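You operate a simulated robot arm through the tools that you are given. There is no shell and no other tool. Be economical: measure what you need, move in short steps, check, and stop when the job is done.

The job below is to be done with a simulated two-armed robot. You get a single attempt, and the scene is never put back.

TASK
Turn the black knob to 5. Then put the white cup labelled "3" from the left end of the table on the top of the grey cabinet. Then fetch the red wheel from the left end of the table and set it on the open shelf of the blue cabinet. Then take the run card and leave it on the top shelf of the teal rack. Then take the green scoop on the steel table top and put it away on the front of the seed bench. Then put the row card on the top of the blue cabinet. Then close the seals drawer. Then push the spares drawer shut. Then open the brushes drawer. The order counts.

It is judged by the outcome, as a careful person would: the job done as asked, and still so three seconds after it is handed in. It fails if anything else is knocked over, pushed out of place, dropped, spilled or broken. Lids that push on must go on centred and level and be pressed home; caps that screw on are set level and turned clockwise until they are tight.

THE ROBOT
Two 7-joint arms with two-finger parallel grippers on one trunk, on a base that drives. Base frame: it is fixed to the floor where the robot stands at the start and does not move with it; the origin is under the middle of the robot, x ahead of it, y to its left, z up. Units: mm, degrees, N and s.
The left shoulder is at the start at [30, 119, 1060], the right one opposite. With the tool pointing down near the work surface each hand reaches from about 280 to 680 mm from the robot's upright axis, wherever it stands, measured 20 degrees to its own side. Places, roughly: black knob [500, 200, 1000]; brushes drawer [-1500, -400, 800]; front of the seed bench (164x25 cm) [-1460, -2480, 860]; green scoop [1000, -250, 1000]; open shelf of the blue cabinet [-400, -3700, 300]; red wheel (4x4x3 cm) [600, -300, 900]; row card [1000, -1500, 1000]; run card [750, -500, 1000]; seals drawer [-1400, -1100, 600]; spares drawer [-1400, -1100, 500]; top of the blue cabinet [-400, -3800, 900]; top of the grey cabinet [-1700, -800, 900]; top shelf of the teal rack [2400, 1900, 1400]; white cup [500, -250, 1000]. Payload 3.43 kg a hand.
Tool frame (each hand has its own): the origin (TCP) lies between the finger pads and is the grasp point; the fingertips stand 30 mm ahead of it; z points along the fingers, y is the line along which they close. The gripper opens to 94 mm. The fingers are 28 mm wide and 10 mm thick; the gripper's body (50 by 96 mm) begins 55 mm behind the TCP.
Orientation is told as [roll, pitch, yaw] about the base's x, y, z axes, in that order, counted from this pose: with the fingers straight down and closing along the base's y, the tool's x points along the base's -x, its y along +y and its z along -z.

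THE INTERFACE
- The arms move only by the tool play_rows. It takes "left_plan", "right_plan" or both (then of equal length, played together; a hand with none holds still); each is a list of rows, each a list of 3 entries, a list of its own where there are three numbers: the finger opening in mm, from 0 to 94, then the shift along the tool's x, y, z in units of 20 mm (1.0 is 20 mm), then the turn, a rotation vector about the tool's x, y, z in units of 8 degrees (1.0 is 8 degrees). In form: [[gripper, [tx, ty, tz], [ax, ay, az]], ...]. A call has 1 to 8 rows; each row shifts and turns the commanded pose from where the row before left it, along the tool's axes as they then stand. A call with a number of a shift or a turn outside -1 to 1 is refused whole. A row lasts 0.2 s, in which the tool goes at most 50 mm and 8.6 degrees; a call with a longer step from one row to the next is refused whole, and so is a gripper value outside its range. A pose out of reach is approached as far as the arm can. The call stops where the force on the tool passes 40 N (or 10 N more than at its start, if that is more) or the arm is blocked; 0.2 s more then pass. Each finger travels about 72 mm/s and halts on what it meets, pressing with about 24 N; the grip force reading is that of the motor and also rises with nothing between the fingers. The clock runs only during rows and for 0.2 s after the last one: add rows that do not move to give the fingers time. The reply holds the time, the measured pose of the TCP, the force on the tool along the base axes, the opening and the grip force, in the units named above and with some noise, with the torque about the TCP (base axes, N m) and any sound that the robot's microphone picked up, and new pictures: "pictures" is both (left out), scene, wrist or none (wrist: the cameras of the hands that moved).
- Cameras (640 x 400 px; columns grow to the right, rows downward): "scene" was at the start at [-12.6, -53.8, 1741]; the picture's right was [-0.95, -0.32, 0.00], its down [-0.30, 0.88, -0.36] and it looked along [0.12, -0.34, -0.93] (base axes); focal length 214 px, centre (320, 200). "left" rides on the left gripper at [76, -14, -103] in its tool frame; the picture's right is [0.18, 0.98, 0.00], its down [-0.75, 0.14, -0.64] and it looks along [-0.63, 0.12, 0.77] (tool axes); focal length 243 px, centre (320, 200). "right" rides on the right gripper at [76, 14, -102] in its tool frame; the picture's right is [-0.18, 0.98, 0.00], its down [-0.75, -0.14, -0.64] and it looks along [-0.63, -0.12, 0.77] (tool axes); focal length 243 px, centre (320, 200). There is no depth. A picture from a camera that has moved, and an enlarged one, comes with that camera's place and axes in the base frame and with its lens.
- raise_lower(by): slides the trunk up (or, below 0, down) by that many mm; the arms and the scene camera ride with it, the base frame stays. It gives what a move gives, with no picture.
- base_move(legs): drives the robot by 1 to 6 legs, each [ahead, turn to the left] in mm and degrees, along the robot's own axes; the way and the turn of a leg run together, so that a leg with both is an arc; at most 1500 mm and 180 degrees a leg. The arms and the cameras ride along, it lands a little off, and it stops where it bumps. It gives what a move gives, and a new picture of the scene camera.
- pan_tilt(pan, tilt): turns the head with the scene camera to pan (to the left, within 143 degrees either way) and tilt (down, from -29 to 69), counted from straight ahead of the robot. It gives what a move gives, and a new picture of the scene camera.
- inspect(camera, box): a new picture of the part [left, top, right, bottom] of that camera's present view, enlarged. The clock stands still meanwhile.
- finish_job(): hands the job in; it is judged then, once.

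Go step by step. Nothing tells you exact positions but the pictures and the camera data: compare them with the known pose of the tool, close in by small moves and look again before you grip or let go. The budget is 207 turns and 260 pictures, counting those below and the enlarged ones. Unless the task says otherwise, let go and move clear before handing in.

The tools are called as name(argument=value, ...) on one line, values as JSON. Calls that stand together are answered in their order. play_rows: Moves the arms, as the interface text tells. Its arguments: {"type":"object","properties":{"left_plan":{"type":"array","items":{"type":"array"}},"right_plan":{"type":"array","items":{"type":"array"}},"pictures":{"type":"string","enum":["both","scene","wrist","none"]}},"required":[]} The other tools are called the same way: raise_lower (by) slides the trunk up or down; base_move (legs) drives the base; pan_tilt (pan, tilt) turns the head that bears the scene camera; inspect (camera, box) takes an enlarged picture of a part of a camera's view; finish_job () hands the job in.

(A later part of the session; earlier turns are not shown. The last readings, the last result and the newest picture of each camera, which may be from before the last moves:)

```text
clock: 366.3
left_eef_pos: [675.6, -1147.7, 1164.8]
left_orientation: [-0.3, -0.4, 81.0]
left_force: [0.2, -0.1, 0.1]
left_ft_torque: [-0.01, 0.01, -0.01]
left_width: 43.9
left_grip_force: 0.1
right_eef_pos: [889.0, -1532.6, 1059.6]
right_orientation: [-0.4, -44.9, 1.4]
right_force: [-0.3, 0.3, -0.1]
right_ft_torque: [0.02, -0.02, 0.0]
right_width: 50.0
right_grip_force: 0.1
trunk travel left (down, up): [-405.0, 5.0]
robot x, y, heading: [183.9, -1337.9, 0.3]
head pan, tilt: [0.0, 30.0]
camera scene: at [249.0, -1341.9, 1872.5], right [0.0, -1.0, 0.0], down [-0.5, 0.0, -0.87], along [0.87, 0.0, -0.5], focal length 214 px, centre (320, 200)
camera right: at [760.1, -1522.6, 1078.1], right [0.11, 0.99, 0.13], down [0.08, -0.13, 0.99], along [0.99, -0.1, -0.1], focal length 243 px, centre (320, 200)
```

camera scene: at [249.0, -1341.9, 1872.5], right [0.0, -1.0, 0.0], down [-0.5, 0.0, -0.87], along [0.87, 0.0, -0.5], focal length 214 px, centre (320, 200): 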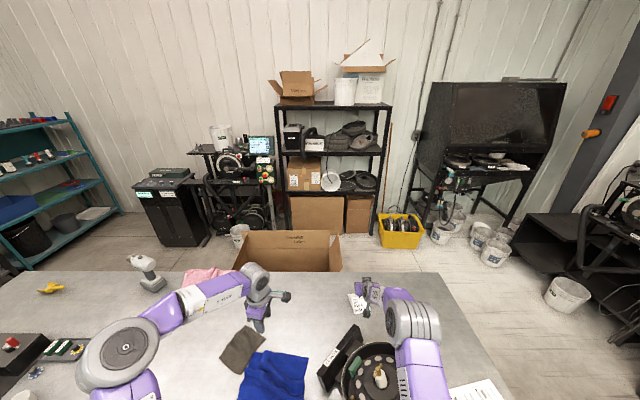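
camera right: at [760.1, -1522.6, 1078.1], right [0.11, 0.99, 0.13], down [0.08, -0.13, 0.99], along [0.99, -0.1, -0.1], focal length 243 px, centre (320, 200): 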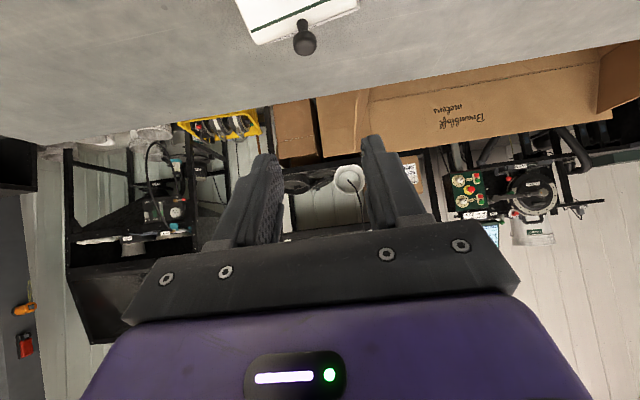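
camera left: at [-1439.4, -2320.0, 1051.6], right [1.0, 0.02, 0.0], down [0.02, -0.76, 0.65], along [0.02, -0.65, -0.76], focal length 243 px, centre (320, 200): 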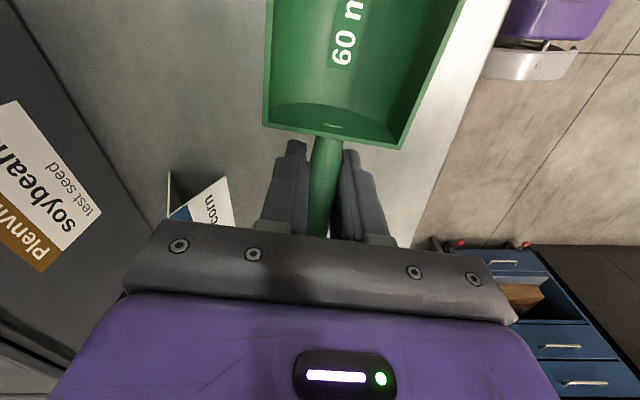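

play_rows(right_plan=[[40, [0.4, -0.04, 0.86], [0, 0, 0]], [40, [0.4, -0.04, 0.86], [0, 0, 0]], [40, [0.4, -0.04, 0.86], [0, 0, 0]], [40, [0.4, -0.04, 0.86], [0, 0, 0]], [40, [0.2, 0, 0.4], [0, 0, 0]], [40, [0, 0, 0], [0, 0, 0]]], pictures="wrist")

inspect(camera="scene", box=[320, 270, 420, 330])

```text
clock: 367.7
left_eef_pos: [675.2, -1147.9, 1165.4]
left_orientation: [-0.3, -0.4, 81.0]
left_force: [0.0, 0.2, -0.4]
left_ft_torque: [-0.02, 0.03, -0.03]
left_width: 44.0
left_grip_force: 0.0
right_eef_pos: [917.7, -1535.2, 979.2]
right_orientation: [-0.4, -44.8, 1.5]
right_force: [-0.2, 0.4, -0.1]
right_ft_torque: [0.01, 0.02, 0.03]
right_width: 40.0
right_grip_force: 0.0
trunk travel left (down, up): [-405.0, 5.0]
robot x, y, heading: [185.8, -1338.8, 0.2]
head pan, tilt: [0.0, 30.0]
camera right: at [788.8, -1524.6, 998.3], right [0.11, 0.99, 0.13], down [0.08, -0.14, 0.99], along [0.99, -0.1, -0.1], focal length 243 px, centre (320, 200)
```

right: 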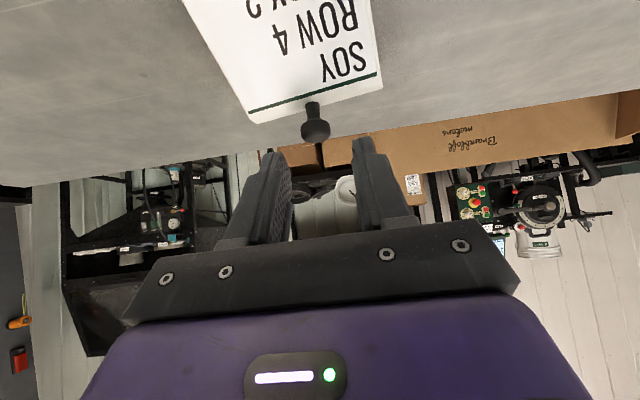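

```text
6.40 times, centred on (370, 300) of scene
camera zoom: at [248.7, -1341.8, 1872.5], right [0.0, -1.0, 0.0], down [-0.5, 0.0, -0.87], along [0.87, 0.0, -0.5], focal length 1373 px, centre (0, -440)
```

zoom: 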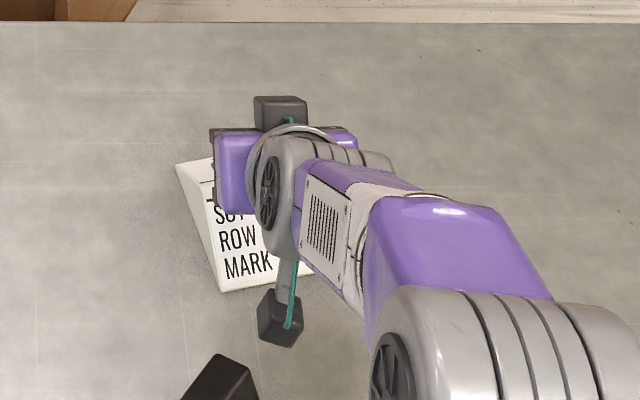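

play_rows(right_plan=[[40, [0.28, 0, 0.64], [0, 0, 0]], [40, [0.28, 0, 0.64], [0, 0, 0]], [40, [0, 0, 0], [0, 0, 0]], [3, [0, 0, 0], [0, 0, 0]], [3, [0, 0, 0], [0, 0, 0]], [3, [0, 0, 0], [0, 0, 0]], [3, [0, 0, 0], [0, 0, 0]]], pictures="wrist")

inspect(camera="right", box=[240, 80, 400, 200])

```text
clock: 369.3
left_eef_pos: [674.3, -1145.1, 1166.6]
left_orientation: [-0.4, -0.3, 81.0]
left_force: [-1.2, 0.2, -0.4]
left_ft_torque: [0.01, 0.02, 0.04]
left_width: 43.9
left_grip_force: 0.0
right_eef_pos: [926.8, -1534.2, 956.5]
right_orientation: [-0.4, -45.2, 1.5]
right_force: [3.7, 4.8, 20.0]
right_ft_torque: [0.04, -0.21, 0.05]
right_width: 16.6
right_grip_force: 24.5
trunk travel left (down, up): [-405.0, 5.0]
robot x, y, heading: [187.0, -1341.3, 0.0]
head pan, tilt: [0.0, 30.0]
camera right: at [799.0, -1523.5, 975.1], right [0.11, 0.99, 0.13], down [0.08, -0.13, 0.99], along [0.99, -0.1, -0.09], focal length 243 px, centre (320, 200)
```

right: 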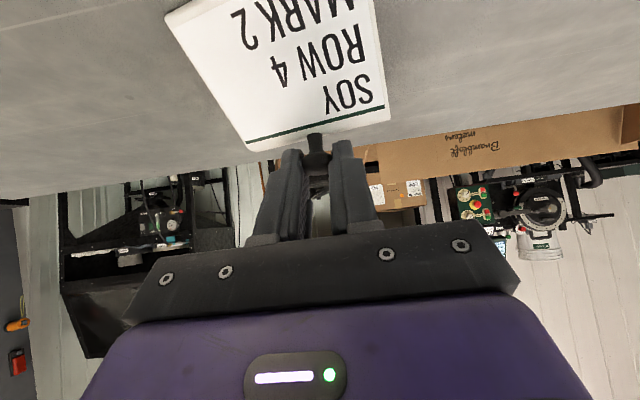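

```text
3.33 times, centred on (320, 140) of right
camera zoom: at [799.0, -1523.5, 975.1], right [0.11, 0.99, 0.13], down [0.08, -0.13, 0.99], along [0.99, -0.1, -0.09], focal length 809 px, centre (320, 400)
```

zoom: 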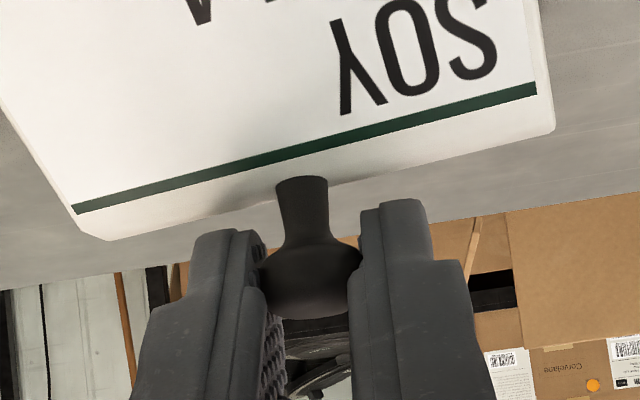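

Knob gripped. I lift and check, then retreat.

play_rows(right_plan=[[3, [-0.4, 0, -0.4], [0, 0, 0]], [3, [-0.6, 0, -0.6], [0, 0, 0]], [3, [-0.7, 0, -0.7], [0, 0, 0]], [3, [-0.8, 0, -0.8], [0, 0, 0]], [3, [-0.8, 0, -0.8], [0, 0, 0]], [3, [-0.8, 0, -0.8], [0, 0, 0]], [3, [-0.8, 0, -0.8], [0, 0, 0]], [3, [-0.8, 0, -0.8], [0, 0, 0]]], pictures="wrist")

play_rows(right_plan=[[3, [-0.5, 0, -0.8], [0, 0, 0]], [3, [0.5, 0, -0.8], [0, 0, 0]], [3, [0.8, 0, -0.8], [0, 0, 0]], [3, [0.8, 0, -0.8], [0, 0, 0]], [3, [0.8, 0, -0.8], [0, 0, 0]], [3, [0.8, 0, -0.8], [0, 0, 0]], [3, [0.8, 0, -0.8], [0, 0, 0]], [3, [0.8, 0, -0.8], [0, 0, 0]]], pictures="wrist")

```text
clock: 371.1
left_eef_pos: [675.7, -1146.4, 1165.8]
left_orientation: [-0.4, -0.3, 80.9]
left_force: [-1.4, 0.2, 0.0]
left_ft_torque: [-0.02, 0.0, -0.03]
left_width: 44.0
left_grip_force: 0.1
right_eef_pos: [926.9, -1533.2, 1113.9]
right_orientation: [-0.4, -44.8, 1.5]
right_force: [0.7, 0.6, -0.8]
right_ft_torque: [-0.02, 0.01, -0.01]
right_width: 16.8
right_grip_force: 23.7
trunk travel left (down, up): [-405.0, 5.0]
robot x, y, heading: [189.8, -1339.8, 0.2]
head pan, tilt: [0.0, 30.0]
camera right: at [798.8, -1523.9, 1133.7], right [0.11, 0.99, 0.12], down [0.09, -0.13, 0.99], along [0.99, -0.1, -0.1], focal length 243 px, centre (320, 200)
```

right: 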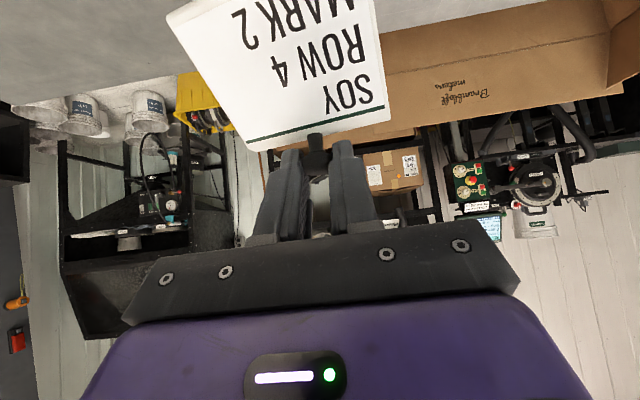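

```text
clock: 372.9
left_eef_pos: [676.6, -1147.8, 1166.4]
left_orientation: [-0.3, -0.4, 80.9]
left_force: [0.6, 0.1, 1.4]
left_ft_torque: [0.01, -0.01, -0.01]
left_width: 43.8
left_grip_force: 0.1
right_eef_pos: [769.2, -1537.5, 1138.0]
right_orientation: [-0.4, -44.9, 1.4]
right_force: [0.4, 0.3, -2.0]
right_ft_torque: [0.0, 0.02, -0.02]
right_width: 16.6
right_grip_force: 23.6
trunk travel left (down, up): [-405.0, 5.0]
robot x, y, heading: [186.7, -1343.4, 0.2]
head pan, tilt: [0.0, 30.0]
camera right: at [641.0, -1527.1, 1156.8], right [0.11, 0.99, 0.13], down [0.08, -0.14, 0.99], along [0.99, -0.1, -0.1], focal length 243 px, centre (320, 200)
```

right: 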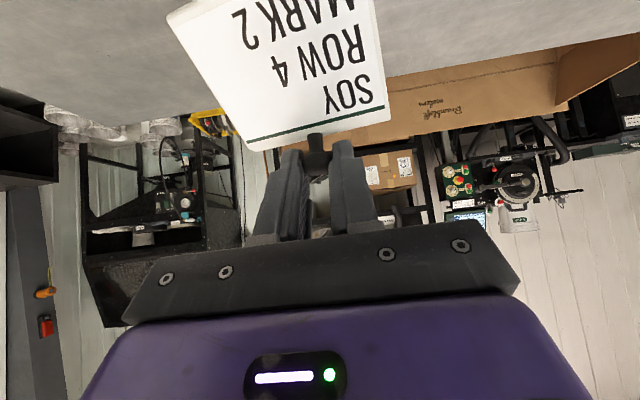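

play_rows(right_plan=[[3, [-0.8, 0, -0.8], [0, 0, 0]], [3, [-0.8, 0, -0.8], [0, 0, 0]], [3, [-0.8, 0, -0.8], [0, 0, 0]], [3, [0.5, 0, -0.5], [0, 0, 0]], [3, [0.8, 0.3, -0.8], [0, 0, 0]], [3, [0.8, 0.3, -0.8], [0, 0, 0]], [3, [0.8, 0.3, -0.8], [0, 0, 0]], [3, [0.8, 0.3, -0.8], [0, 0, 0]]], pictures="none")

base_move(legs=[[-700, 0]])

```text
clock: 374.7
left_eef_pos: [675.2, -1147.4, 1165.5]
left_orientation: [-0.3, -0.3, 81.0]
left_force: [0.6, -0.7, 0.0]
left_ft_torque: [-0.01, 0.03, 0.01]
left_width: 44.0
left_grip_force: 0.0
right_eef_pos: [661.2, -1514.7, 1205.5]
right_orientation: [-0.4, -44.9, 1.5]
right_force: [-0.5, 0.0, -1.8]
right_ft_torque: [-0.02, 0.02, 0.02]
right_width: 17.1
right_grip_force: 24.6
trunk travel left (down, up): [-405.0, 5.0]
robot x, y, heading: [187.8, -1343.1, 0.2]
head pan, tilt: [0.0, 30.0]
```

```text
clock: 378.6
left_eef_pos: [-21.7, -1150.5, 1164.6]
left_orientation: [-0.3, -0.4, 80.5]
left_force: [-0.4, -0.1, -0.4]
left_ft_torque: [-0.03, -0.02, 0.01]
left_width: 43.8
left_grip_force: 0.0
right_eef_pos: [-37.8, -1519.1, 1205.6]
right_orientation: [-0.5, -44.8, 0.9]
right_force: [-0.9, 0.4, -2.1]
right_ft_torque: [-0.02, 0.02, -0.02]
right_width: 17.0
right_grip_force: 23.9
trunk travel left (down, up): [-405.0, 5.0]
robot x, y, heading: [-513.4, -1341.3, -0.2]
head pan, tilt: [0.0, 30.0]
camera scene: at [-452.0, -1341.6, 1872.4], right [-0.01, -1.0, 0.0], down [-0.5, 0.0, -0.87], along [0.87, -0.01, -0.5], focal length 214 px, centre (320, 200)
```

scene: 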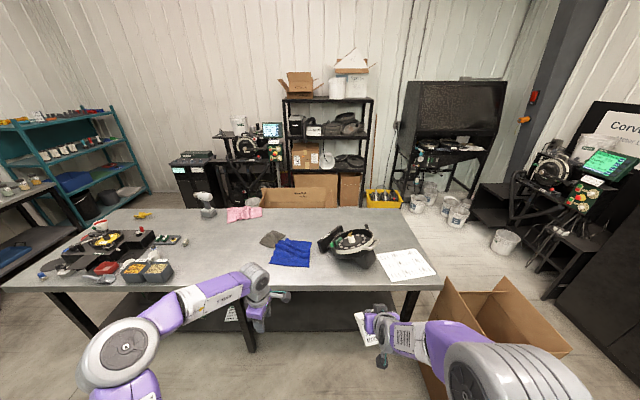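

Row card in hand; I drive to the blue cabinet.

base_move(legs=[[0, -90], [660, 0], [0, 8], [858, 0], [0, -7.8]])

pan_tilt(pan=0, tilt=45)

```text
clock: 391.4
left_eef_pos: [-198.9, -3341.6, 1164.8]
left_orientation: [-0.3, -0.5, -9.2]
left_force: [-0.3, 0.2, 0.4]
left_ft_torque: [0.01, -0.04, 0.0]
left_width: 43.9
left_grip_force: 0.1
right_eef_pos: [-566.9, -3329.6, 1205.2]
right_orientation: [-0.3, -44.7, -88.6]
right_force: [0.0, 0.2, -1.3]
right_ft_torque: [0.03, 0.03, -0.04]
right_width: 17.2
right_grip_force: 24.1
trunk travel left (down, up): [-405.0, 5.0]
robot x, y, heading: [-392.2, -2854.5, -89.9]
head pan, tilt: [0.0, 30.0]
camera scene: at [-392.7, -2915.6, 1872.4], right [-1.0, 0.0, 0.0], down [0.0, 0.5, -0.87], along [0.0, -0.87, -0.5], focal length 214 px, centre (320, 200)
```

scene: 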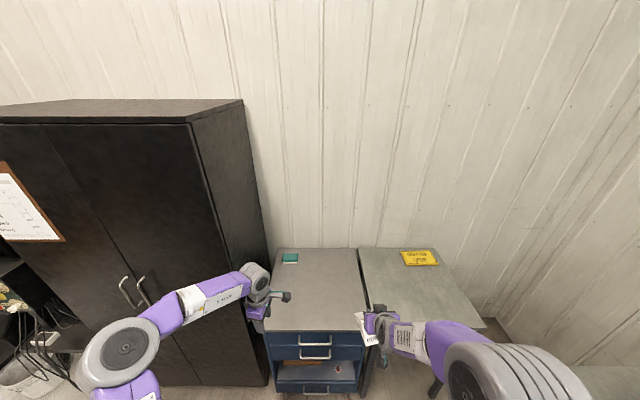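

```text
clock: 392.2
left_eef_pos: [-198.3, -3341.0, 1164.1]
left_orientation: [-0.3, -0.3, -9.1]
left_force: [-0.1, -0.7, -0.1]
left_ft_torque: [0.0, -0.02, 0.04]
left_width: 44.0
left_grip_force: 0.0
right_eef_pos: [-566.9, -3328.4, 1205.1]
right_orientation: [-0.3, -44.8, -88.6]
right_force: [0.1, -0.4, -1.5]
right_ft_torque: [0.03, -0.01, -0.01]
right_width: 17.0
right_grip_force: 23.8
trunk travel left (down, up): [-405.0, 5.0]
robot x, y, heading: [-393.8, -2852.5, -89.9]
head pan, tilt: [0.0, 45.0]
camera scene: at [-392.1, -2905.8, 1849.9], right [-1.0, 0.0, 0.0], down [0.0, 0.71, -0.71], along [0.0, -0.71, -0.71], focal length 214 px, centre (320, 200)
```

scene: 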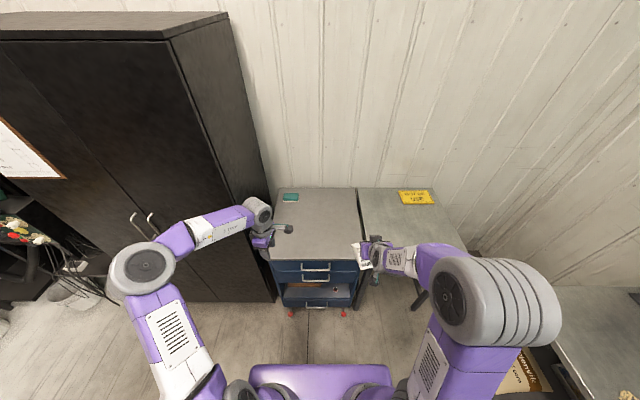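

base_move(legs=[[180, 0]])

raise_lower(by=-80)

play_rows(right_plan=[[3, [0.05, 0.75, 0.95], [0, 0, 0]], [3, [0.05, 0.75, 0.95], [0, 0, 0]], [3, [0.05, 0.75, 0.95], [0, 0, 0]], [3, [0.05, 0.75, 0.95], [0, 0, 0]], [3, [0.05, 0.75, 0.95], [0, 0, 0]], [3, [0.05, 0.75, 0.95], [0, 0, 0]], [3, [0.05, 0.75, 0.95], [0, 0, 0]], [3, [0.05, 0.75, 0.95], [0, 0, 0]]], pictures="both")

```text
clock: 393.7
left_eef_pos: [-197.4, -3517.7, 1165.3]
left_orientation: [-0.3, -0.3, -9.0]
left_force: [0.2, 0.0, 0.0]
left_ft_torque: [0.02, 0.02, 0.02]
left_width: 43.8
left_grip_force: 0.0
right_eef_pos: [-565.2, -3507.0, 1205.7]
right_orientation: [-0.4, -44.8, -88.6]
right_force: [-0.2, 0.5, -1.8]
right_ft_torque: [-0.02, 0.01, -0.04]
right_width: 17.2
right_grip_force: 24.1
trunk travel left (down, up): [-405.0, 5.0]
robot x, y, heading: [-394.1, -3034.4, -89.5]
head pan, tilt: [0.0, 45.0]
camera scene: at [-391.8, -3083.1, 1849.9], right [-1.0, 0.0, 0.0], down [0.0, 0.71, -0.71], along [0.0, -0.71, -0.71], focal length 214 px, centre (320, 200)
```

scene: 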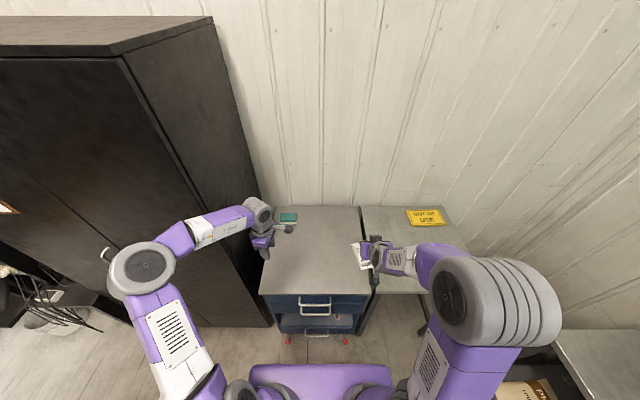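

```text
clock: 394.9
left_eef_pos: [-197.6, -3518.3, 1085.5]
left_orientation: [-0.3, -0.4, -9.0]
left_force: [0.7, -0.7, 0.3]
left_ft_torque: [0.03, 0.03, -0.03]
left_width: 44.1
left_grip_force: 0.1
right_eef_pos: [-566.6, -3506.8, 1124.8]
right_orientation: [-0.5, -44.8, -88.6]
right_force: [-0.1, 0.0, -1.7]
right_ft_torque: [0.01, 0.02, 0.0]
right_width: 16.8
right_grip_force: 24.2
trunk travel left (down, up): [-325.0, 85.0]
robot x, y, heading: [-394.3, -3030.6, -89.8]
head pan, tilt: [0.0, 45.0]
```

```text
clock: 396.7
left_eef_pos: [-197.8, -3518.4, 1084.6]
left_orientation: [-0.3, -0.3, -9.0]
left_force: [-0.3, 0.5, -0.5]
left_ft_torque: [0.01, 0.0, -0.01]
left_width: 44.2
left_grip_force: 0.1
right_eef_pos: [-444.0, -3604.6, 1012.2]
right_orientation: [-0.3, -44.8, -88.6]
right_force: [1.0, -0.2, -2.2]
right_ft_torque: [0.03, -0.02, 0.03]
right_width: 16.8
right_grip_force: 23.9
trunk travel left (down, up): [-325.0, 85.0]
robot x, y, heading: [-393.0, -3027.2, -90.2]
head pan, tilt: [0.0, 45.0]
camera scene: at [-391.0, -3083.8, 1769.8], right [-1.0, 0.0, 0.0], down [0.0, 0.71, -0.71], along [0.0, -0.71, -0.71], focal length 214 px, centre (320, 200)
camera right: at [-433.4, -3480.2, 1030.8], right [0.99, -0.11, 0.13], down [-0.14, -0.09, 0.99], along [-0.1, -0.99, -0.1], focal length 243 px, centre (320, 200)
```

scene: 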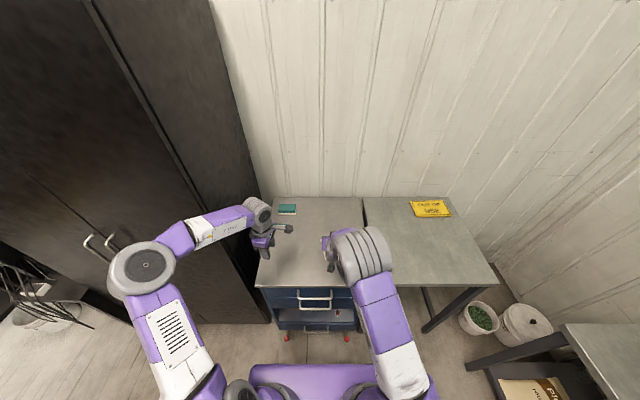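
right: 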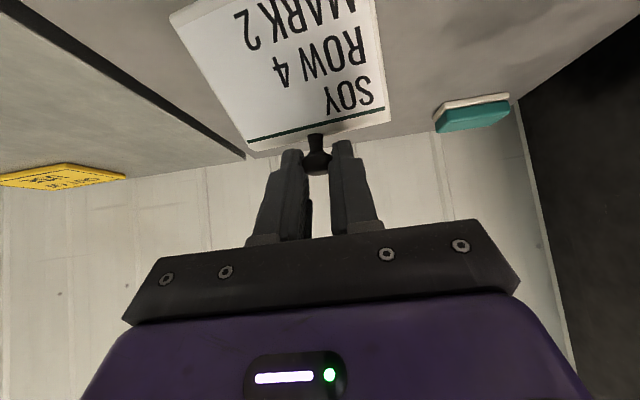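

play_rows(right_plan=[[3, [0.6, 0, 0.6], [0, 0, 0]], [3, [0.6, 0, 0.6], [0, 0, 0]], [3, [0.6, 0, 0.6], [0, 0, 0]], [3, [0.2, 0, 0.2], [0, 0, 0]], [3, [0.15, 0, 0.15], [0, 0, 0]], [3, [0.15, 0, 0.15], [0, 0, 0]], [3, [0, 0, 0], [0, 0, 0]]], pictures="wrist")

```text
clock: 398.3
left_eef_pos: [-197.9, -3518.0, 1086.1]
left_orientation: [-0.2, -0.4, -9.0]
left_force: [0.5, -0.7, 0.1]
left_ft_torque: [0.02, -0.02, -0.01]
left_width: 44.2
left_grip_force: 0.2
right_eef_pos: [-445.4, -3603.3, 946.4]
right_orientation: [-0.4, -44.7, -88.6]
right_force: [0.3, 0.0, -1.4]
right_ft_torque: [0.01, 0.03, 0.01]
right_width: 17.1
right_grip_force: 24.3
trunk travel left (down, up): [-325.0, 85.0]
robot x, y, heading: [-393.7, -3027.5, -89.7]
head pan, tilt: [0.0, 45.0]
camera right: at [-434.7, -3480.0, 965.6], right [0.99, -0.11, 0.13], down [-0.14, -0.08, 0.99], along [-0.1, -0.99, -0.1], focal length 243 px, centre (320, 200)
```

right: 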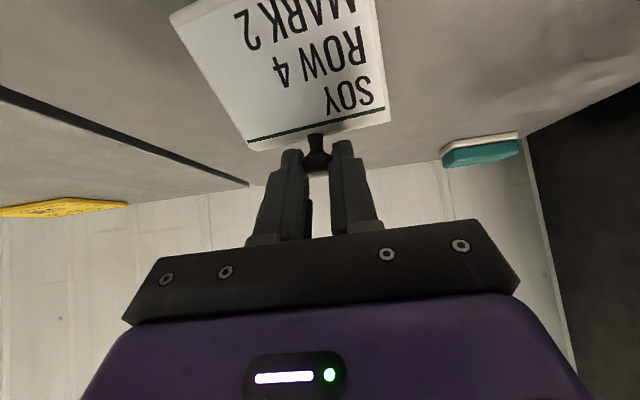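

play_rows(right_plan=[[3, [0.15, 0, 0.15], [0, 0, 0]], [3, [0.15, 0, 0.15], [0, 0, 0]], [3, [0.12, 0, 0.12], [0, 0, 0]], [3, [0.12, 0, 0.12], [0, 0, 0]], [3, [0, 0, 0], [0, 0, 0]]], pictures="none")

```text
clock: 399.5
left_eef_pos: [-198.3, -3514.5, 1086.7]
left_orientation: [-0.6, -0.4, -8.9]
left_force: [-0.1, 0.6, -0.3]
left_ft_torque: [-0.04, -0.01, -0.02]
left_width: 44.1
left_grip_force: 0.1
right_eef_pos: [-444.0, -3604.8, 935.2]
right_orientation: [-0.2, -45.5, -88.6]
right_force: [1.1, 5.1, 34.4]
right_ft_torque: [-0.1, 0.12, -0.01]
right_width: 17.2
right_grip_force: 24.0
trunk travel left (down, up): [-325.0, 85.0]
robot x, y, heading: [-391.5, -3032.7, -89.7]
head pan, tilt: [0.0, 45.0]
```

The card is down. I ease off, release, and retreat along the fingers.

play_rows(right_plan=[[3, [-0.1, 0, -0.1], [0, 0, 0]], [20, [0, 0, 0], [0, 0, 0]], [42, [0, 0, 0], [0, 0, 0]], [42, [0, 0, 0], [0, 0, 0]], [42, [0, 0, -0.6], [0, 0, 0]], [42, [0, 0, -0.9], [0, 0, 0]], [42, [0, 0, -0.9], [0, 0, 0]], [42, [0, 0, -0.9], [0, 0, 0]]], pictures="none")

play_rows(right_plan=[[42, [-0.3, 0, -0.95], [0, 0, 0]], [42, [-0.3, 0, -0.95], [0, 0, 0]], [42, [-0.3, 0, -0.95], [0, 0, 0]], [42, [-0.3, 0, -0.95], [0, 0, 0]], [42, [-0.3, 0, -0.95], [0, 0, 0]], [42, [-0.3, 0, -0.95], [0, 0, 0]], [42, [0, 0, 0], [0, 0, 0]]], pictures="both")

```text
clock: 401.3
left_eef_pos: [-197.2, -3517.3, 1084.9]
left_orientation: [-0.2, -0.5, -9.0]
left_force: [-0.6, 0.2, -0.2]
left_ft_torque: [0.0, 0.04, 0.02]
left_width: 44.0
left_grip_force: 0.0
right_eef_pos: [-446.6, -3558.0, 980.3]
right_orientation: [-0.4, -44.7, -88.5]
right_force: [-0.6, 0.1, 0.6]
right_ft_torque: [-0.01, -0.02, 0.0]
right_width: 41.8
right_grip_force: 0.1
trunk travel left (down, up): [-325.0, 85.0]
robot x, y, heading: [-390.4, -3028.7, -89.7]
head pan, tilt: [0.0, 45.0]
```

```text
clock: 402.9
left_eef_pos: [-197.7, -3517.4, 1085.8]
left_orientation: [-0.2, -0.4, -9.0]
left_force: [-0.3, -0.4, 0.6]
left_ft_torque: [0.0, 0.03, 0.01]
left_width: 44.1
left_grip_force: 0.1
right_eef_pos: [-445.6, -3502.8, 1086.2]
right_orientation: [-0.5, -44.8, -88.6]
right_force: [-1.0, 0.5, 0.1]
right_ft_torque: [-0.01, -0.01, 0.05]
right_width: 41.9
right_grip_force: 0.1
trunk travel left (down, up): [-325.0, 85.0]
robot x, y, heading: [-391.5, -3032.3, -89.6]
head pan, tilt: [0.0, 45.0]
camera scene: at [-391.7, -3083.6, 1769.8], right [-1.0, 0.0, 0.0], down [0.0, 0.71, -0.71], along [0.0, -0.71, -0.71], focal length 214 px, centre (320, 200)
camera right: at [-435.8, -3379.3, 1105.4], right [0.99, -0.11, 0.13], down [-0.13, -0.09, 0.99], along [-0.1, -0.99, -0.1], focal length 243 px, centre (320, 200)
```

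scene: 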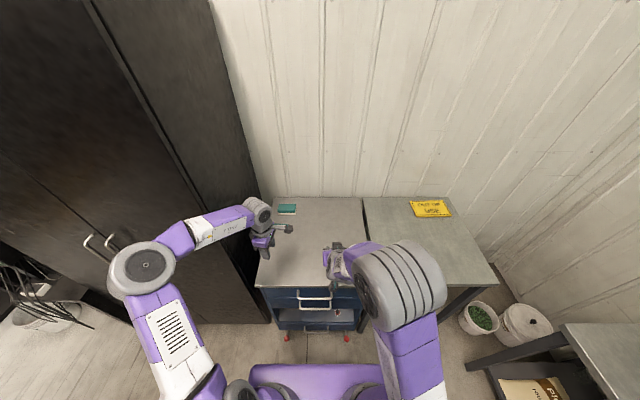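
right: 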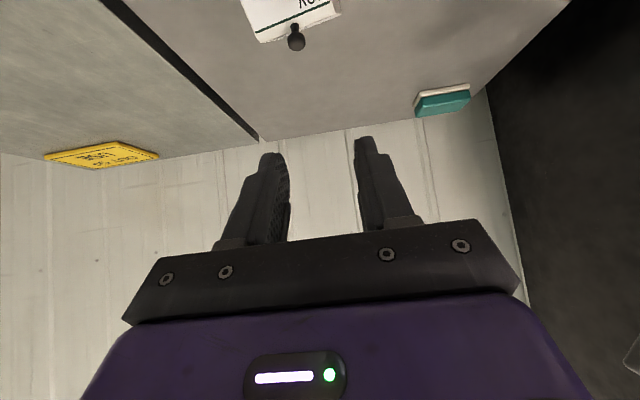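

The row card stands on the blue cabinet. Now the drawers: I drive to face the SEALS drawer of the grey cabinet.

base_move(legs=[[-500, 0], [0, 11.5], [-640, 0], [-637, 0], [0, -101.9]])

inspect(camera="scene", box=[160, 120, 480, 320])

```text
clock: 417.2
left_eef_pos: [-1143.4, -1473.5, 1084.6]
left_orientation: [-0.3, -0.4, -99.3]
left_force: [0.2, 0.0, -0.7]
left_ft_torque: [0.0, 0.01, -0.02]
left_width: 44.0
left_grip_force: 0.0
right_eef_pos: [-1127.2, -1226.6, 1086.8]
right_orientation: [-0.4, -44.8, -178.8]
right_force: [0.9, 0.3, 0.5]
right_ft_torque: [0.02, 0.0, 0.02]
right_width: 42.0
right_grip_force: 0.0
trunk travel left (down, up): [-325.0, 85.0]
robot x, y, heading: [-657.6, -1280.1, 179.8]
head pan, tilt: [0.0, 45.0]
camera scene: at [-706.9, -1283.3, 1769.9], right [0.0, 1.0, 0.0], down [0.71, 0.0, -0.71], along [-0.71, 0.0, -0.71], focal length 214 px, centre (320, 200)
```

scene: 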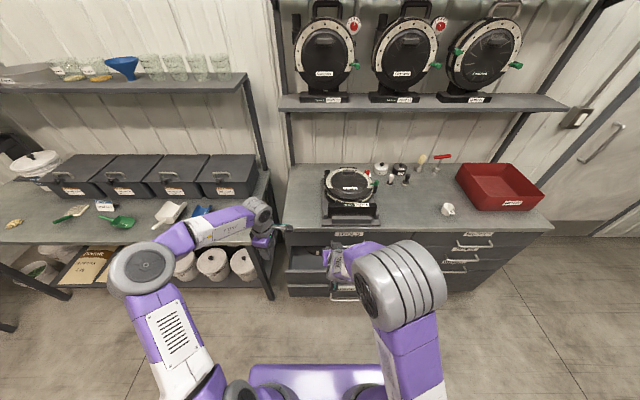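

```text
2.00 times, centred on (320, 220) of scene
camera zoom: at [-706.9, -1283.3, 1769.9], right [0.0, 1.0, 0.0], down [0.71, 0.0, -0.71], along [-0.71, 0.0, -0.71], focal length 429 px, centre (320, 160)
```

zoom: 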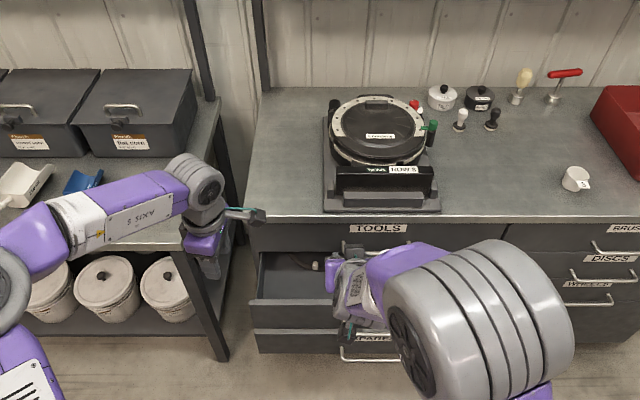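

raise_lower(by=-260)

play_rows(right_plan=[[0, [0.6, -0.8, -0.6], [0, 0, 0]], [0, [0.6, -0.8, -0.6], [0, 0, 0]], [0, [0.6, -0.8, -0.6], [0, 0, 0]], [0, [0.6, -0.8, -0.6], [0, 0, 0]], [0, [0, -0.8, 0], [0, 0, 0]], [0, [0, -0.8, 0], [0, 0, 0]]], pictures="both")

```text
clock: 419.9
left_eef_pos: [-1144.1, -1473.6, 825.6]
left_orientation: [-0.3, -0.4, -99.3]
left_force: [-0.6, -0.5, -0.3]
left_ft_torque: [0.0, 0.0, -0.01]
left_width: 43.9
left_grip_force: 0.2
right_eef_pos: [-1127.7, -1226.8, 826.7]
right_orientation: [-0.4, -44.8, -178.9]
right_force: [-0.2, 0.1, 0.3]
right_ft_torque: [0.01, 0.0, 0.04]
right_width: 42.0
right_grip_force: 0.1
trunk travel left (down, up): [-65.0, 345.0]
robot x, y, heading: [-653.9, -1279.8, 179.9]
head pan, tilt: [0.0, 45.0]
```

```text
clock: 421.3
left_eef_pos: [-1142.7, -1474.3, 826.8]
left_orientation: [-0.3, -0.4, -99.3]
left_force: [-0.2, -0.4, 0.0]
left_ft_torque: [-0.01, 0.0, 0.02]
left_width: 43.9
left_grip_force: 0.0
right_eef_pos: [-1073.5, -1131.6, 828.9]
right_orientation: [-0.5, -44.6, -178.8]
right_force: [1.2, 0.7, -0.2]
right_ft_torque: [0.03, 0.01, -0.02]
right_width: 0.1
right_grip_force: 23.9
right hand out of reach, approached as far as the arm can: row 4, 6
trunk travel left (down, up): [-65.0, 345.0]
robot x, y, heading: [-652.2, -1285.3, 180.0]
head pan, tilt: [0.0, 45.0]
camera scene: at [-706.9, -1283.1, 1509.9], right [0.0, 1.0, 0.0], down [0.71, 0.0, -0.71], along [-0.71, 0.0, -0.71], focal length 214 px, centre (320, 200)
camera right: at [-949.0, -1145.3, 847.4], right [-0.11, -0.99, 0.12], down [-0.09, 0.14, 0.99], along [-0.99, 0.1, -0.1], focal length 243 px, centre (320, 200)
```

scene: 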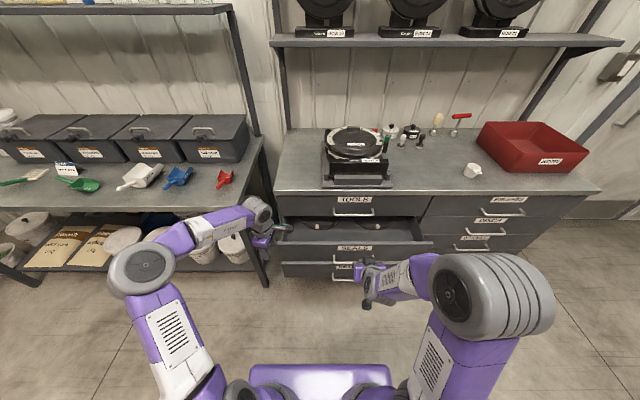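
right: 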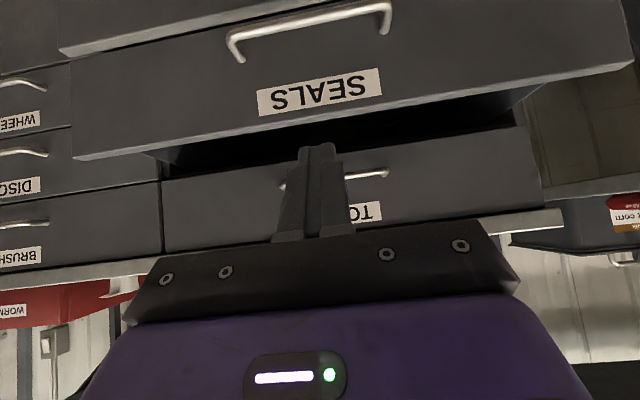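

SEALS' front is at x≈-1223, top z≈735, handle at z≈640, centre y≈-1123. I lower the closed fingers to z≈711 in front of it, roll forward, then push with the arm.

play_rows(right_plan=[[0, [0.7, 0.1, 0.7], [0, 0, 0]], [0, [0.7, 0, 0.7], [0, 0, 0]], [0, [0.7, 0, 0.7], [0, 0, 0]], [0, [0.7, 0, 0.7], [0, 0, 0]], [0, [0.7, 0, 0.7], [0, 0, 0]], [0, [0.7, 0, 0.7], [0, 0, 0]], [0, [0, 0, 0], [0, 0, 0]]], pictures="wrist")

base_move(legs=[[95, 0]])

inspect(camera="right", box=[0, 0, 640, 400])

```text
clock: 422.9
left_eef_pos: [-1142.2, -1473.3, 825.8]
left_orientation: [-0.4, -0.4, -99.3]
left_force: [0.7, -0.2, -0.2]
left_ft_torque: [-0.03, 0.0, -0.03]
left_width: 44.0
left_grip_force: 0.1
right_eef_pos: [-1074.8, -1132.6, 709.5]
right_orientation: [-0.3, -44.9, -178.8]
right_force: [-0.6, 0.3, -1.3]
right_ft_torque: [-0.01, -0.02, 0.02]
right_width: 0.0
right_grip_force: 23.7
trunk travel left (down, up): [-65.0, 345.0]
robot x, y, heading: [-656.1, -1283.0, 179.9]
head pan, tilt: [0.0, 45.0]
camera right: at [-948.8, -1147.0, 728.6], right [-0.11, -0.99, 0.13], down [-0.08, 0.14, 0.99], along [-0.99, 0.1, -0.1], focal length 243 px, centre (320, 200)
```

right: 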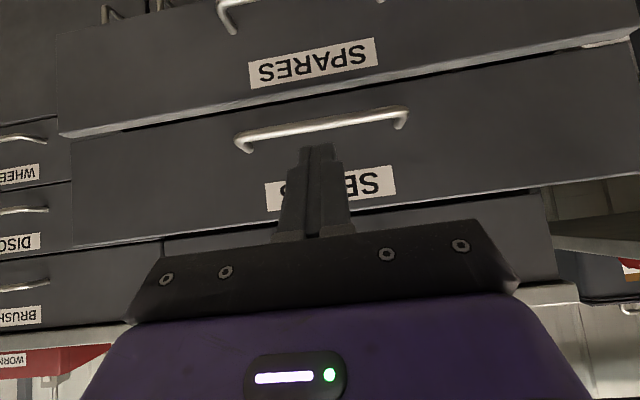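

```text
clock: 424.0
left_eef_pos: [-1237.8, -1475.3, 824.5]
left_orientation: [-0.3, -0.3, -99.2]
left_force: [0.1, 0.2, -0.4]
left_ft_torque: [-0.01, -0.03, -0.01]
left_width: 44.1
left_grip_force: 0.1
right_eef_pos: [-1168.5, -1132.8, 708.7]
right_orientation: [-0.3, -44.7, -178.8]
right_force: [0.3, -0.5, -0.7]
right_ft_torque: [-0.03, 0.0, 0.0]
right_width: 0.0
right_grip_force: 23.9
trunk travel left (down, up): [-65.0, 345.0]
robot x, y, heading: [-751.7, -1282.3, 180.0]
head pan, tilt: [0.0, 45.0]
camera scene: at [-802.1, -1283.4, 1509.8], right [0.0, 1.0, 0.0], down [0.71, 0.0, -0.71], along [-0.71, 0.0, -0.71], focal length 214 px, centre (320, 200)
```

scene: 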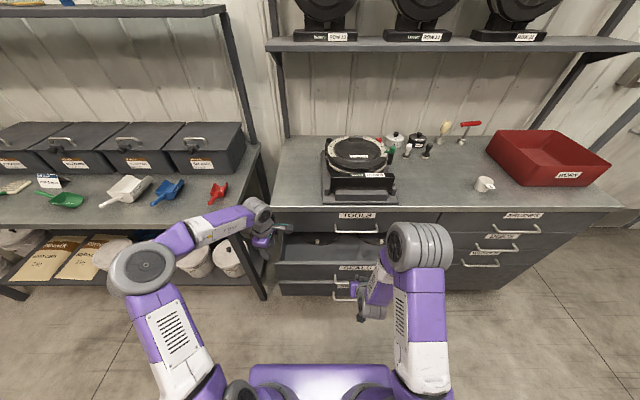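

```text
1.00 times, centred on (320, 200) of right (not enlarged: the box is as wide or as high as the picture)
camera zoom: at [-1043.5, -1147.0, 728.6], right [-0.11, -0.99, 0.13], down [-0.09, 0.14, 0.99], along [-0.99, 0.1, -0.1], focal length 243 px, centre (320, 200)
```

zoom: 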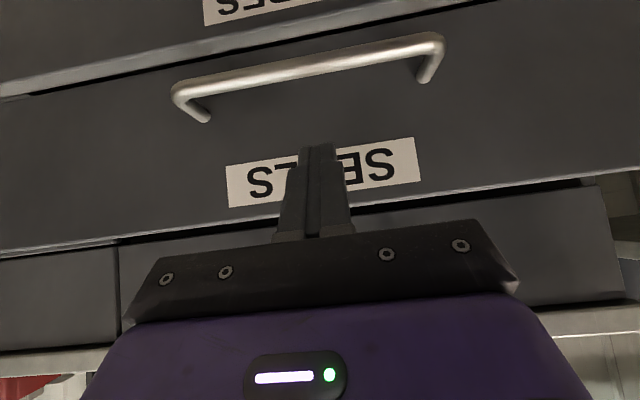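

play_rows(right_plan=[[0, [-0.7, 0, 0.7], [0, 0, 0]], [0, [-0.7, 0, 0.7], [0, 0, 0]], [0, [-0.7, 0, 0.7], [0, 0, 0]], [0, [-0.7, 0, 0.7], [0, 0, 0]], [0, [-0.7, 0, 0.7], [0, 0, 0]], [0, [-0.7, 0, 0.7], [0, 0, 0]], [0, [-0.7, 0, 0.7], [0, 0, 0]], [0, [-0.7, 0, 0.7], [0, 0, 0]]], pictures="wrist")

```text
clock: 425.8
left_eef_pos: [-1236.9, -1474.4, 824.6]
left_orientation: [-0.3, -0.4, -99.2]
left_force: [0.4, 0.3, 0.0]
left_ft_torque: [-0.03, 0.01, -0.01]
left_width: 44.0
left_grip_force: 0.2
right_eef_pos: [-1326.8, -1135.1, 710.2]
right_orientation: [-0.3, -44.9, -178.8]
right_force: [0.2, 0.1, -0.1]
right_ft_torque: [-0.01, 0.03, -0.03]
right_width: 0.1
right_grip_force: 23.7
trunk travel left (down, up): [-65.0, 345.0]
robot x, y, heading: [-750.1, -1286.3, 180.1]
head pan, tilt: [0.0, 45.0]
camera right: at [-1202.5, -1149.4, 728.6], right [-0.11, -0.99, 0.13], down [-0.08, 0.14, 0.99], along [-0.99, 0.1, -0.1], focal length 243 px, centre (320, 200)
```

right: 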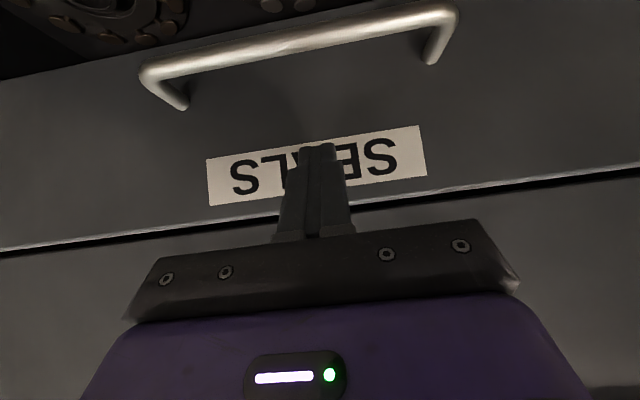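

play_rows(right_plan=[[0, [-0.4, 0, 0.4], [0, 0, 0]], [0, [-0.4, 0, 0.4], [0, 0, 0]], [0, [-0.4, 0, 0.4], [0, 0, 0]], [0, [-0.4, 0, 0.4], [0, 0, 0]], [0, [-0.3, 0, 0.3], [0, 0, 0]], [0, [-0.3, 0, 0.3], [0, 0, 0]]], pictures="wrist")

inspect(camera="scene", box=[260, 190, 460, 310])

```text
clock: 426.7
left_eef_pos: [-1233.7, -1474.0, 826.0]
left_orientation: [-0.4, -0.3, -99.3]
left_force: [-0.1, -0.3, -0.7]
left_ft_torque: [0.02, 0.02, -0.05]
left_width: 43.9
left_grip_force: 0.1
right_eef_pos: [-1355.0, -1136.4, 706.9]
right_orientation: [-0.3, -43.9, -178.8]
right_force: [5.2, 0.2, -1.0]
right_ft_torque: [0.06, 0.25, 0.0]
right_width: 0.0
right_grip_force: 23.5
trunk travel left (down, up): [-65.0, 345.0]
robot x, y, heading: [-752.7, -1284.2, 180.0]
head pan, tilt: [0.0, 45.0]
stopped in row 4 (right hand): the force on the tool passed its limit at 52 N (the readings are from after the stop); the commanded pose is now the measured one
camera right: at [-1230.0, -1150.2, 727.6], right [-0.12, -0.99, 0.12], down [-0.1, 0.14, 0.99], along [-0.99, 0.1, -0.12], focal length 243 px, centre (320, 200)
```

right: 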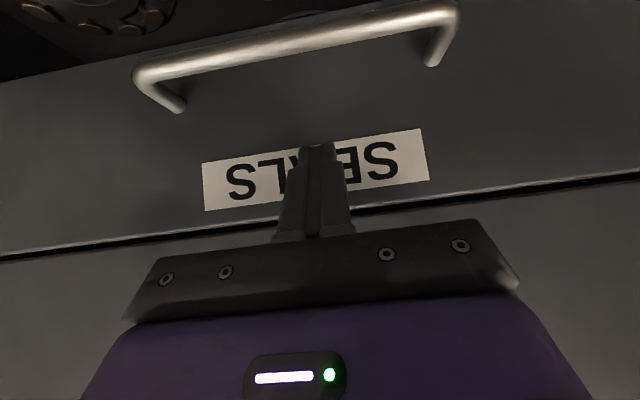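

```text
3.20 times, centred on (360, 250) of scene
camera zoom: at [-796.7, -1283.7, 1510.1], right [0.0, 1.0, 0.0], down [0.71, 0.0, -0.71], along [-0.71, 0.0, -0.71], focal length 686 px, centre (192, 40)
```

zoom: 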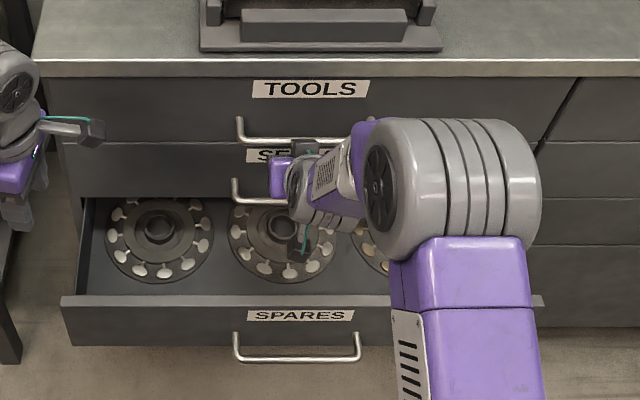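

SEALS is shut. Now SPARES: I back off, lower the hand to its front (z≈555), and push.

base_move(legs=[[-215, 0]])

raise_lower(by=-60)

play_rows(right_plan=[[0, [0.6, 0, 0.6], [0, 0, 0]], [0, [0.6, 0, 0.6], [0, 0, 0]], [0, [0.6, 0, 0.6], [0, 0, 0]], [0, [0.6, 0, 0.6], [0, 0, 0]], [0, [0.6, 0, 0.6], [0, 0, 0]], [0, [0, 0, 0], [0, 0, 0]]], pictures="wrist")

```text
clock: 428.3
left_eef_pos: [-1022.8, -1474.1, 825.8]
left_orientation: [-0.3, -0.4, -99.1]
left_force: [-0.4, 0.6, 0.6]
left_ft_torque: [-0.01, 0.0, 0.0]
left_width: 44.0
left_grip_force: 0.1
right_eef_pos: [-1144.6, -1136.7, 705.5]
right_orientation: [-0.3, -43.9, -178.7]
right_force: [-0.7, -0.4, -0.3]
right_ft_torque: [0.04, 0.02, 0.02]
right_width: 0.0
right_grip_force: 24.5
trunk travel left (down, up): [-65.0, 345.0]
robot x, y, heading: [-533.6, -1279.7, 180.0]
head pan, tilt: [0.0, 45.0]
camera scene: at [-586.3, -1283.5, 1509.9], right [0.0, 1.0, 0.0], down [0.71, 0.0, -0.71], along [-0.71, 0.0, -0.71], focal length 214 px, centre (320, 200)
```

scene: 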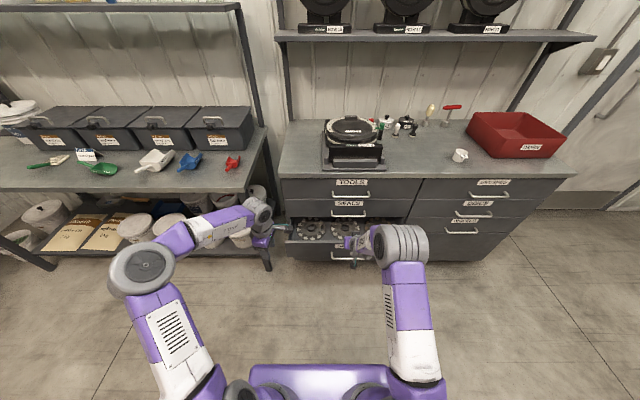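

```text
clock: 429.3
left_eef_pos: [-1023.4, -1475.1, 766.2]
left_orientation: [-0.3, -0.3, -99.3]
left_force: [-0.1, -0.1, -0.3]
left_ft_torque: [-0.03, 0.0, -0.04]
left_width: 43.9
left_grip_force: 0.1
right_eef_pos: [-1144.2, -1136.9, 645.9]
right_orientation: [-0.3, -43.9, -178.7]
right_force: [0.2, 0.1, 0.1]
right_ft_torque: [-0.02, 0.0, 0.0]
right_width: 0.1
right_grip_force: 24.0
trunk travel left (down, up): [-5.0, 405.0]
robot x, y, heading: [-535.6, -1284.3, 180.1]
head pan, tilt: [0.0, 45.0]
```

```text
clock: 430.7
left_eef_pos: [-1023.4, -1472.9, 764.2]
left_orientation: [-0.3, -0.4, -99.2]
left_force: [1.1, 0.2, -0.3]
left_ft_torque: [-0.01, 0.05, 0.02]
left_width: 44.1
left_grip_force: 0.0
right_eef_pos: [-1142.6, -1136.6, 560.1]
right_orientation: [-0.3, -43.9, -178.8]
right_force: [0.2, -0.8, -0.4]
right_ft_torque: [0.0, -0.02, -0.01]
right_width: 0.0
right_grip_force: 24.4
trunk travel left (down, up): [-5.0, 405.0]
robot x, y, heading: [-530.5, -1282.3, 180.2]
head pan, tilt: [0.0, 45.0]
camera right: at [-1018.5, -1151.1, 581.4], right [-0.11, -0.99, 0.12], down [-0.1, 0.14, 0.99], along [-0.99, 0.1, -0.11], focal length 243 px, centre (320, 200)
```

right: 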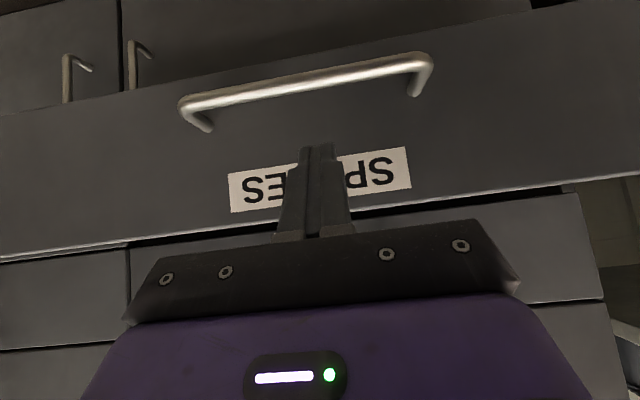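

base_move(legs=[[170, 0]])

play_rows(right_plan=[[0, [-0.4, 0, 0.4], [0, 0, 0]], [0, [-0.4, 0, 0.4], [0, 0, 0]], [0, [-0.4, 0, 0.4], [0, 0, 0]], [0, [-0.4, 0, 0.4], [0, 0, 0]], [0, [-0.4, 0, 0.4], [0, 0, 0]], [0, [-0.4, 0, 0.4], [0, 0, 0]]], pictures="wrist")

```text
clock: 432.2
left_eef_pos: [-1191.7, -1474.9, 763.9]
left_orientation: [-0.3, -0.4, -99.2]
left_force: [-0.8, 0.0, -0.3]
left_ft_torque: [-0.01, -0.03, -0.01]
left_width: 43.9
left_grip_force: 0.1
right_eef_pos: [-1312.3, -1137.7, 560.3]
right_orientation: [-0.3, -43.9, -178.6]
right_force: [0.6, -0.1, 0.2]
right_ft_torque: [0.01, 0.01, -0.02]
right_width: 0.1
right_grip_force: 23.9
trunk travel left (down, up): [-5.0, 405.0]
robot x, y, heading: [-706.8, -1282.1, -180.3]
head pan, tilt: [0.0, 45.0]
camera scene: at [-756.2, -1283.6, 1449.8], right [0.0, 1.0, 0.0], down [0.71, 0.0, -0.71], along [-0.71, 0.0, -0.71], focal length 214 px, centre (320, 200)
```

scene: 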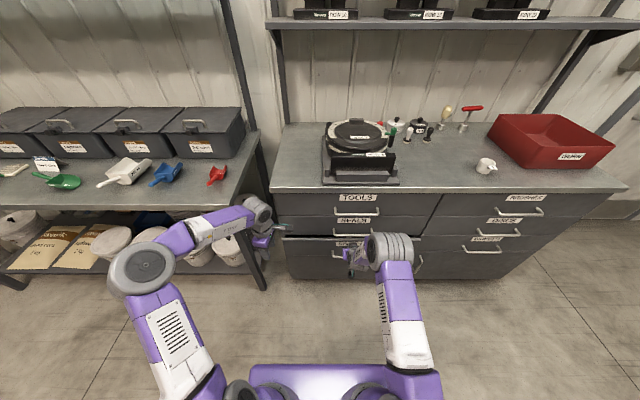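

```text
clock: 433.3
left_eef_pos: [-1189.7, -1474.7, 765.8]
left_orientation: [-0.5, -0.3, -99.3]
left_force: [0.2, 0.3, -0.7]
left_ft_torque: [-0.01, -0.02, -0.03]
left_width: 43.9
left_grip_force: 0.0
right_eef_pos: [-1355.1, -1138.3, 558.5]
right_orientation: [0.0, -43.2, -178.9]
right_force: [23.0, -1.2, 16.9]
right_ft_torque: [0.27, 0.83, -0.27]
right_width: 0.0
right_grip_force: 24.2
trunk travel left (down, up): [-5.0, 405.0]
robot x, y, heading: [-701.2, -1287.5, 180.1]
head pan, tilt: [0.0, 45.0]
stopped in row 5 (right hand): the force on the tool passed its limit at 53 N (the readings are from after the stop); the commanded pose is now the measured one
camera right: at [-1230.4, -1152.2, 580.7], right [-0.12, -0.99, 0.12], down [-0.11, 0.14, 0.98], along [-0.99, 0.1, -0.13], focal length 243 px, centre (320, 200)
```

right: 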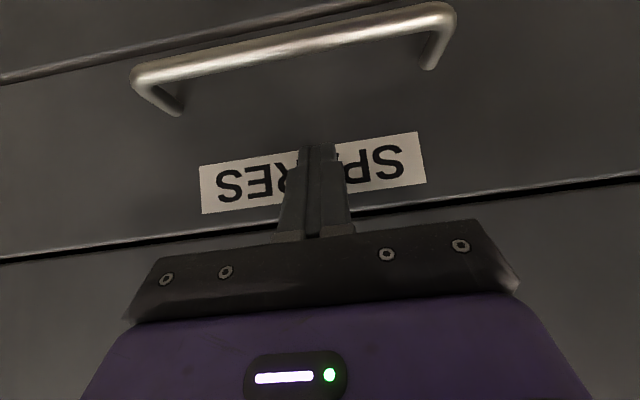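

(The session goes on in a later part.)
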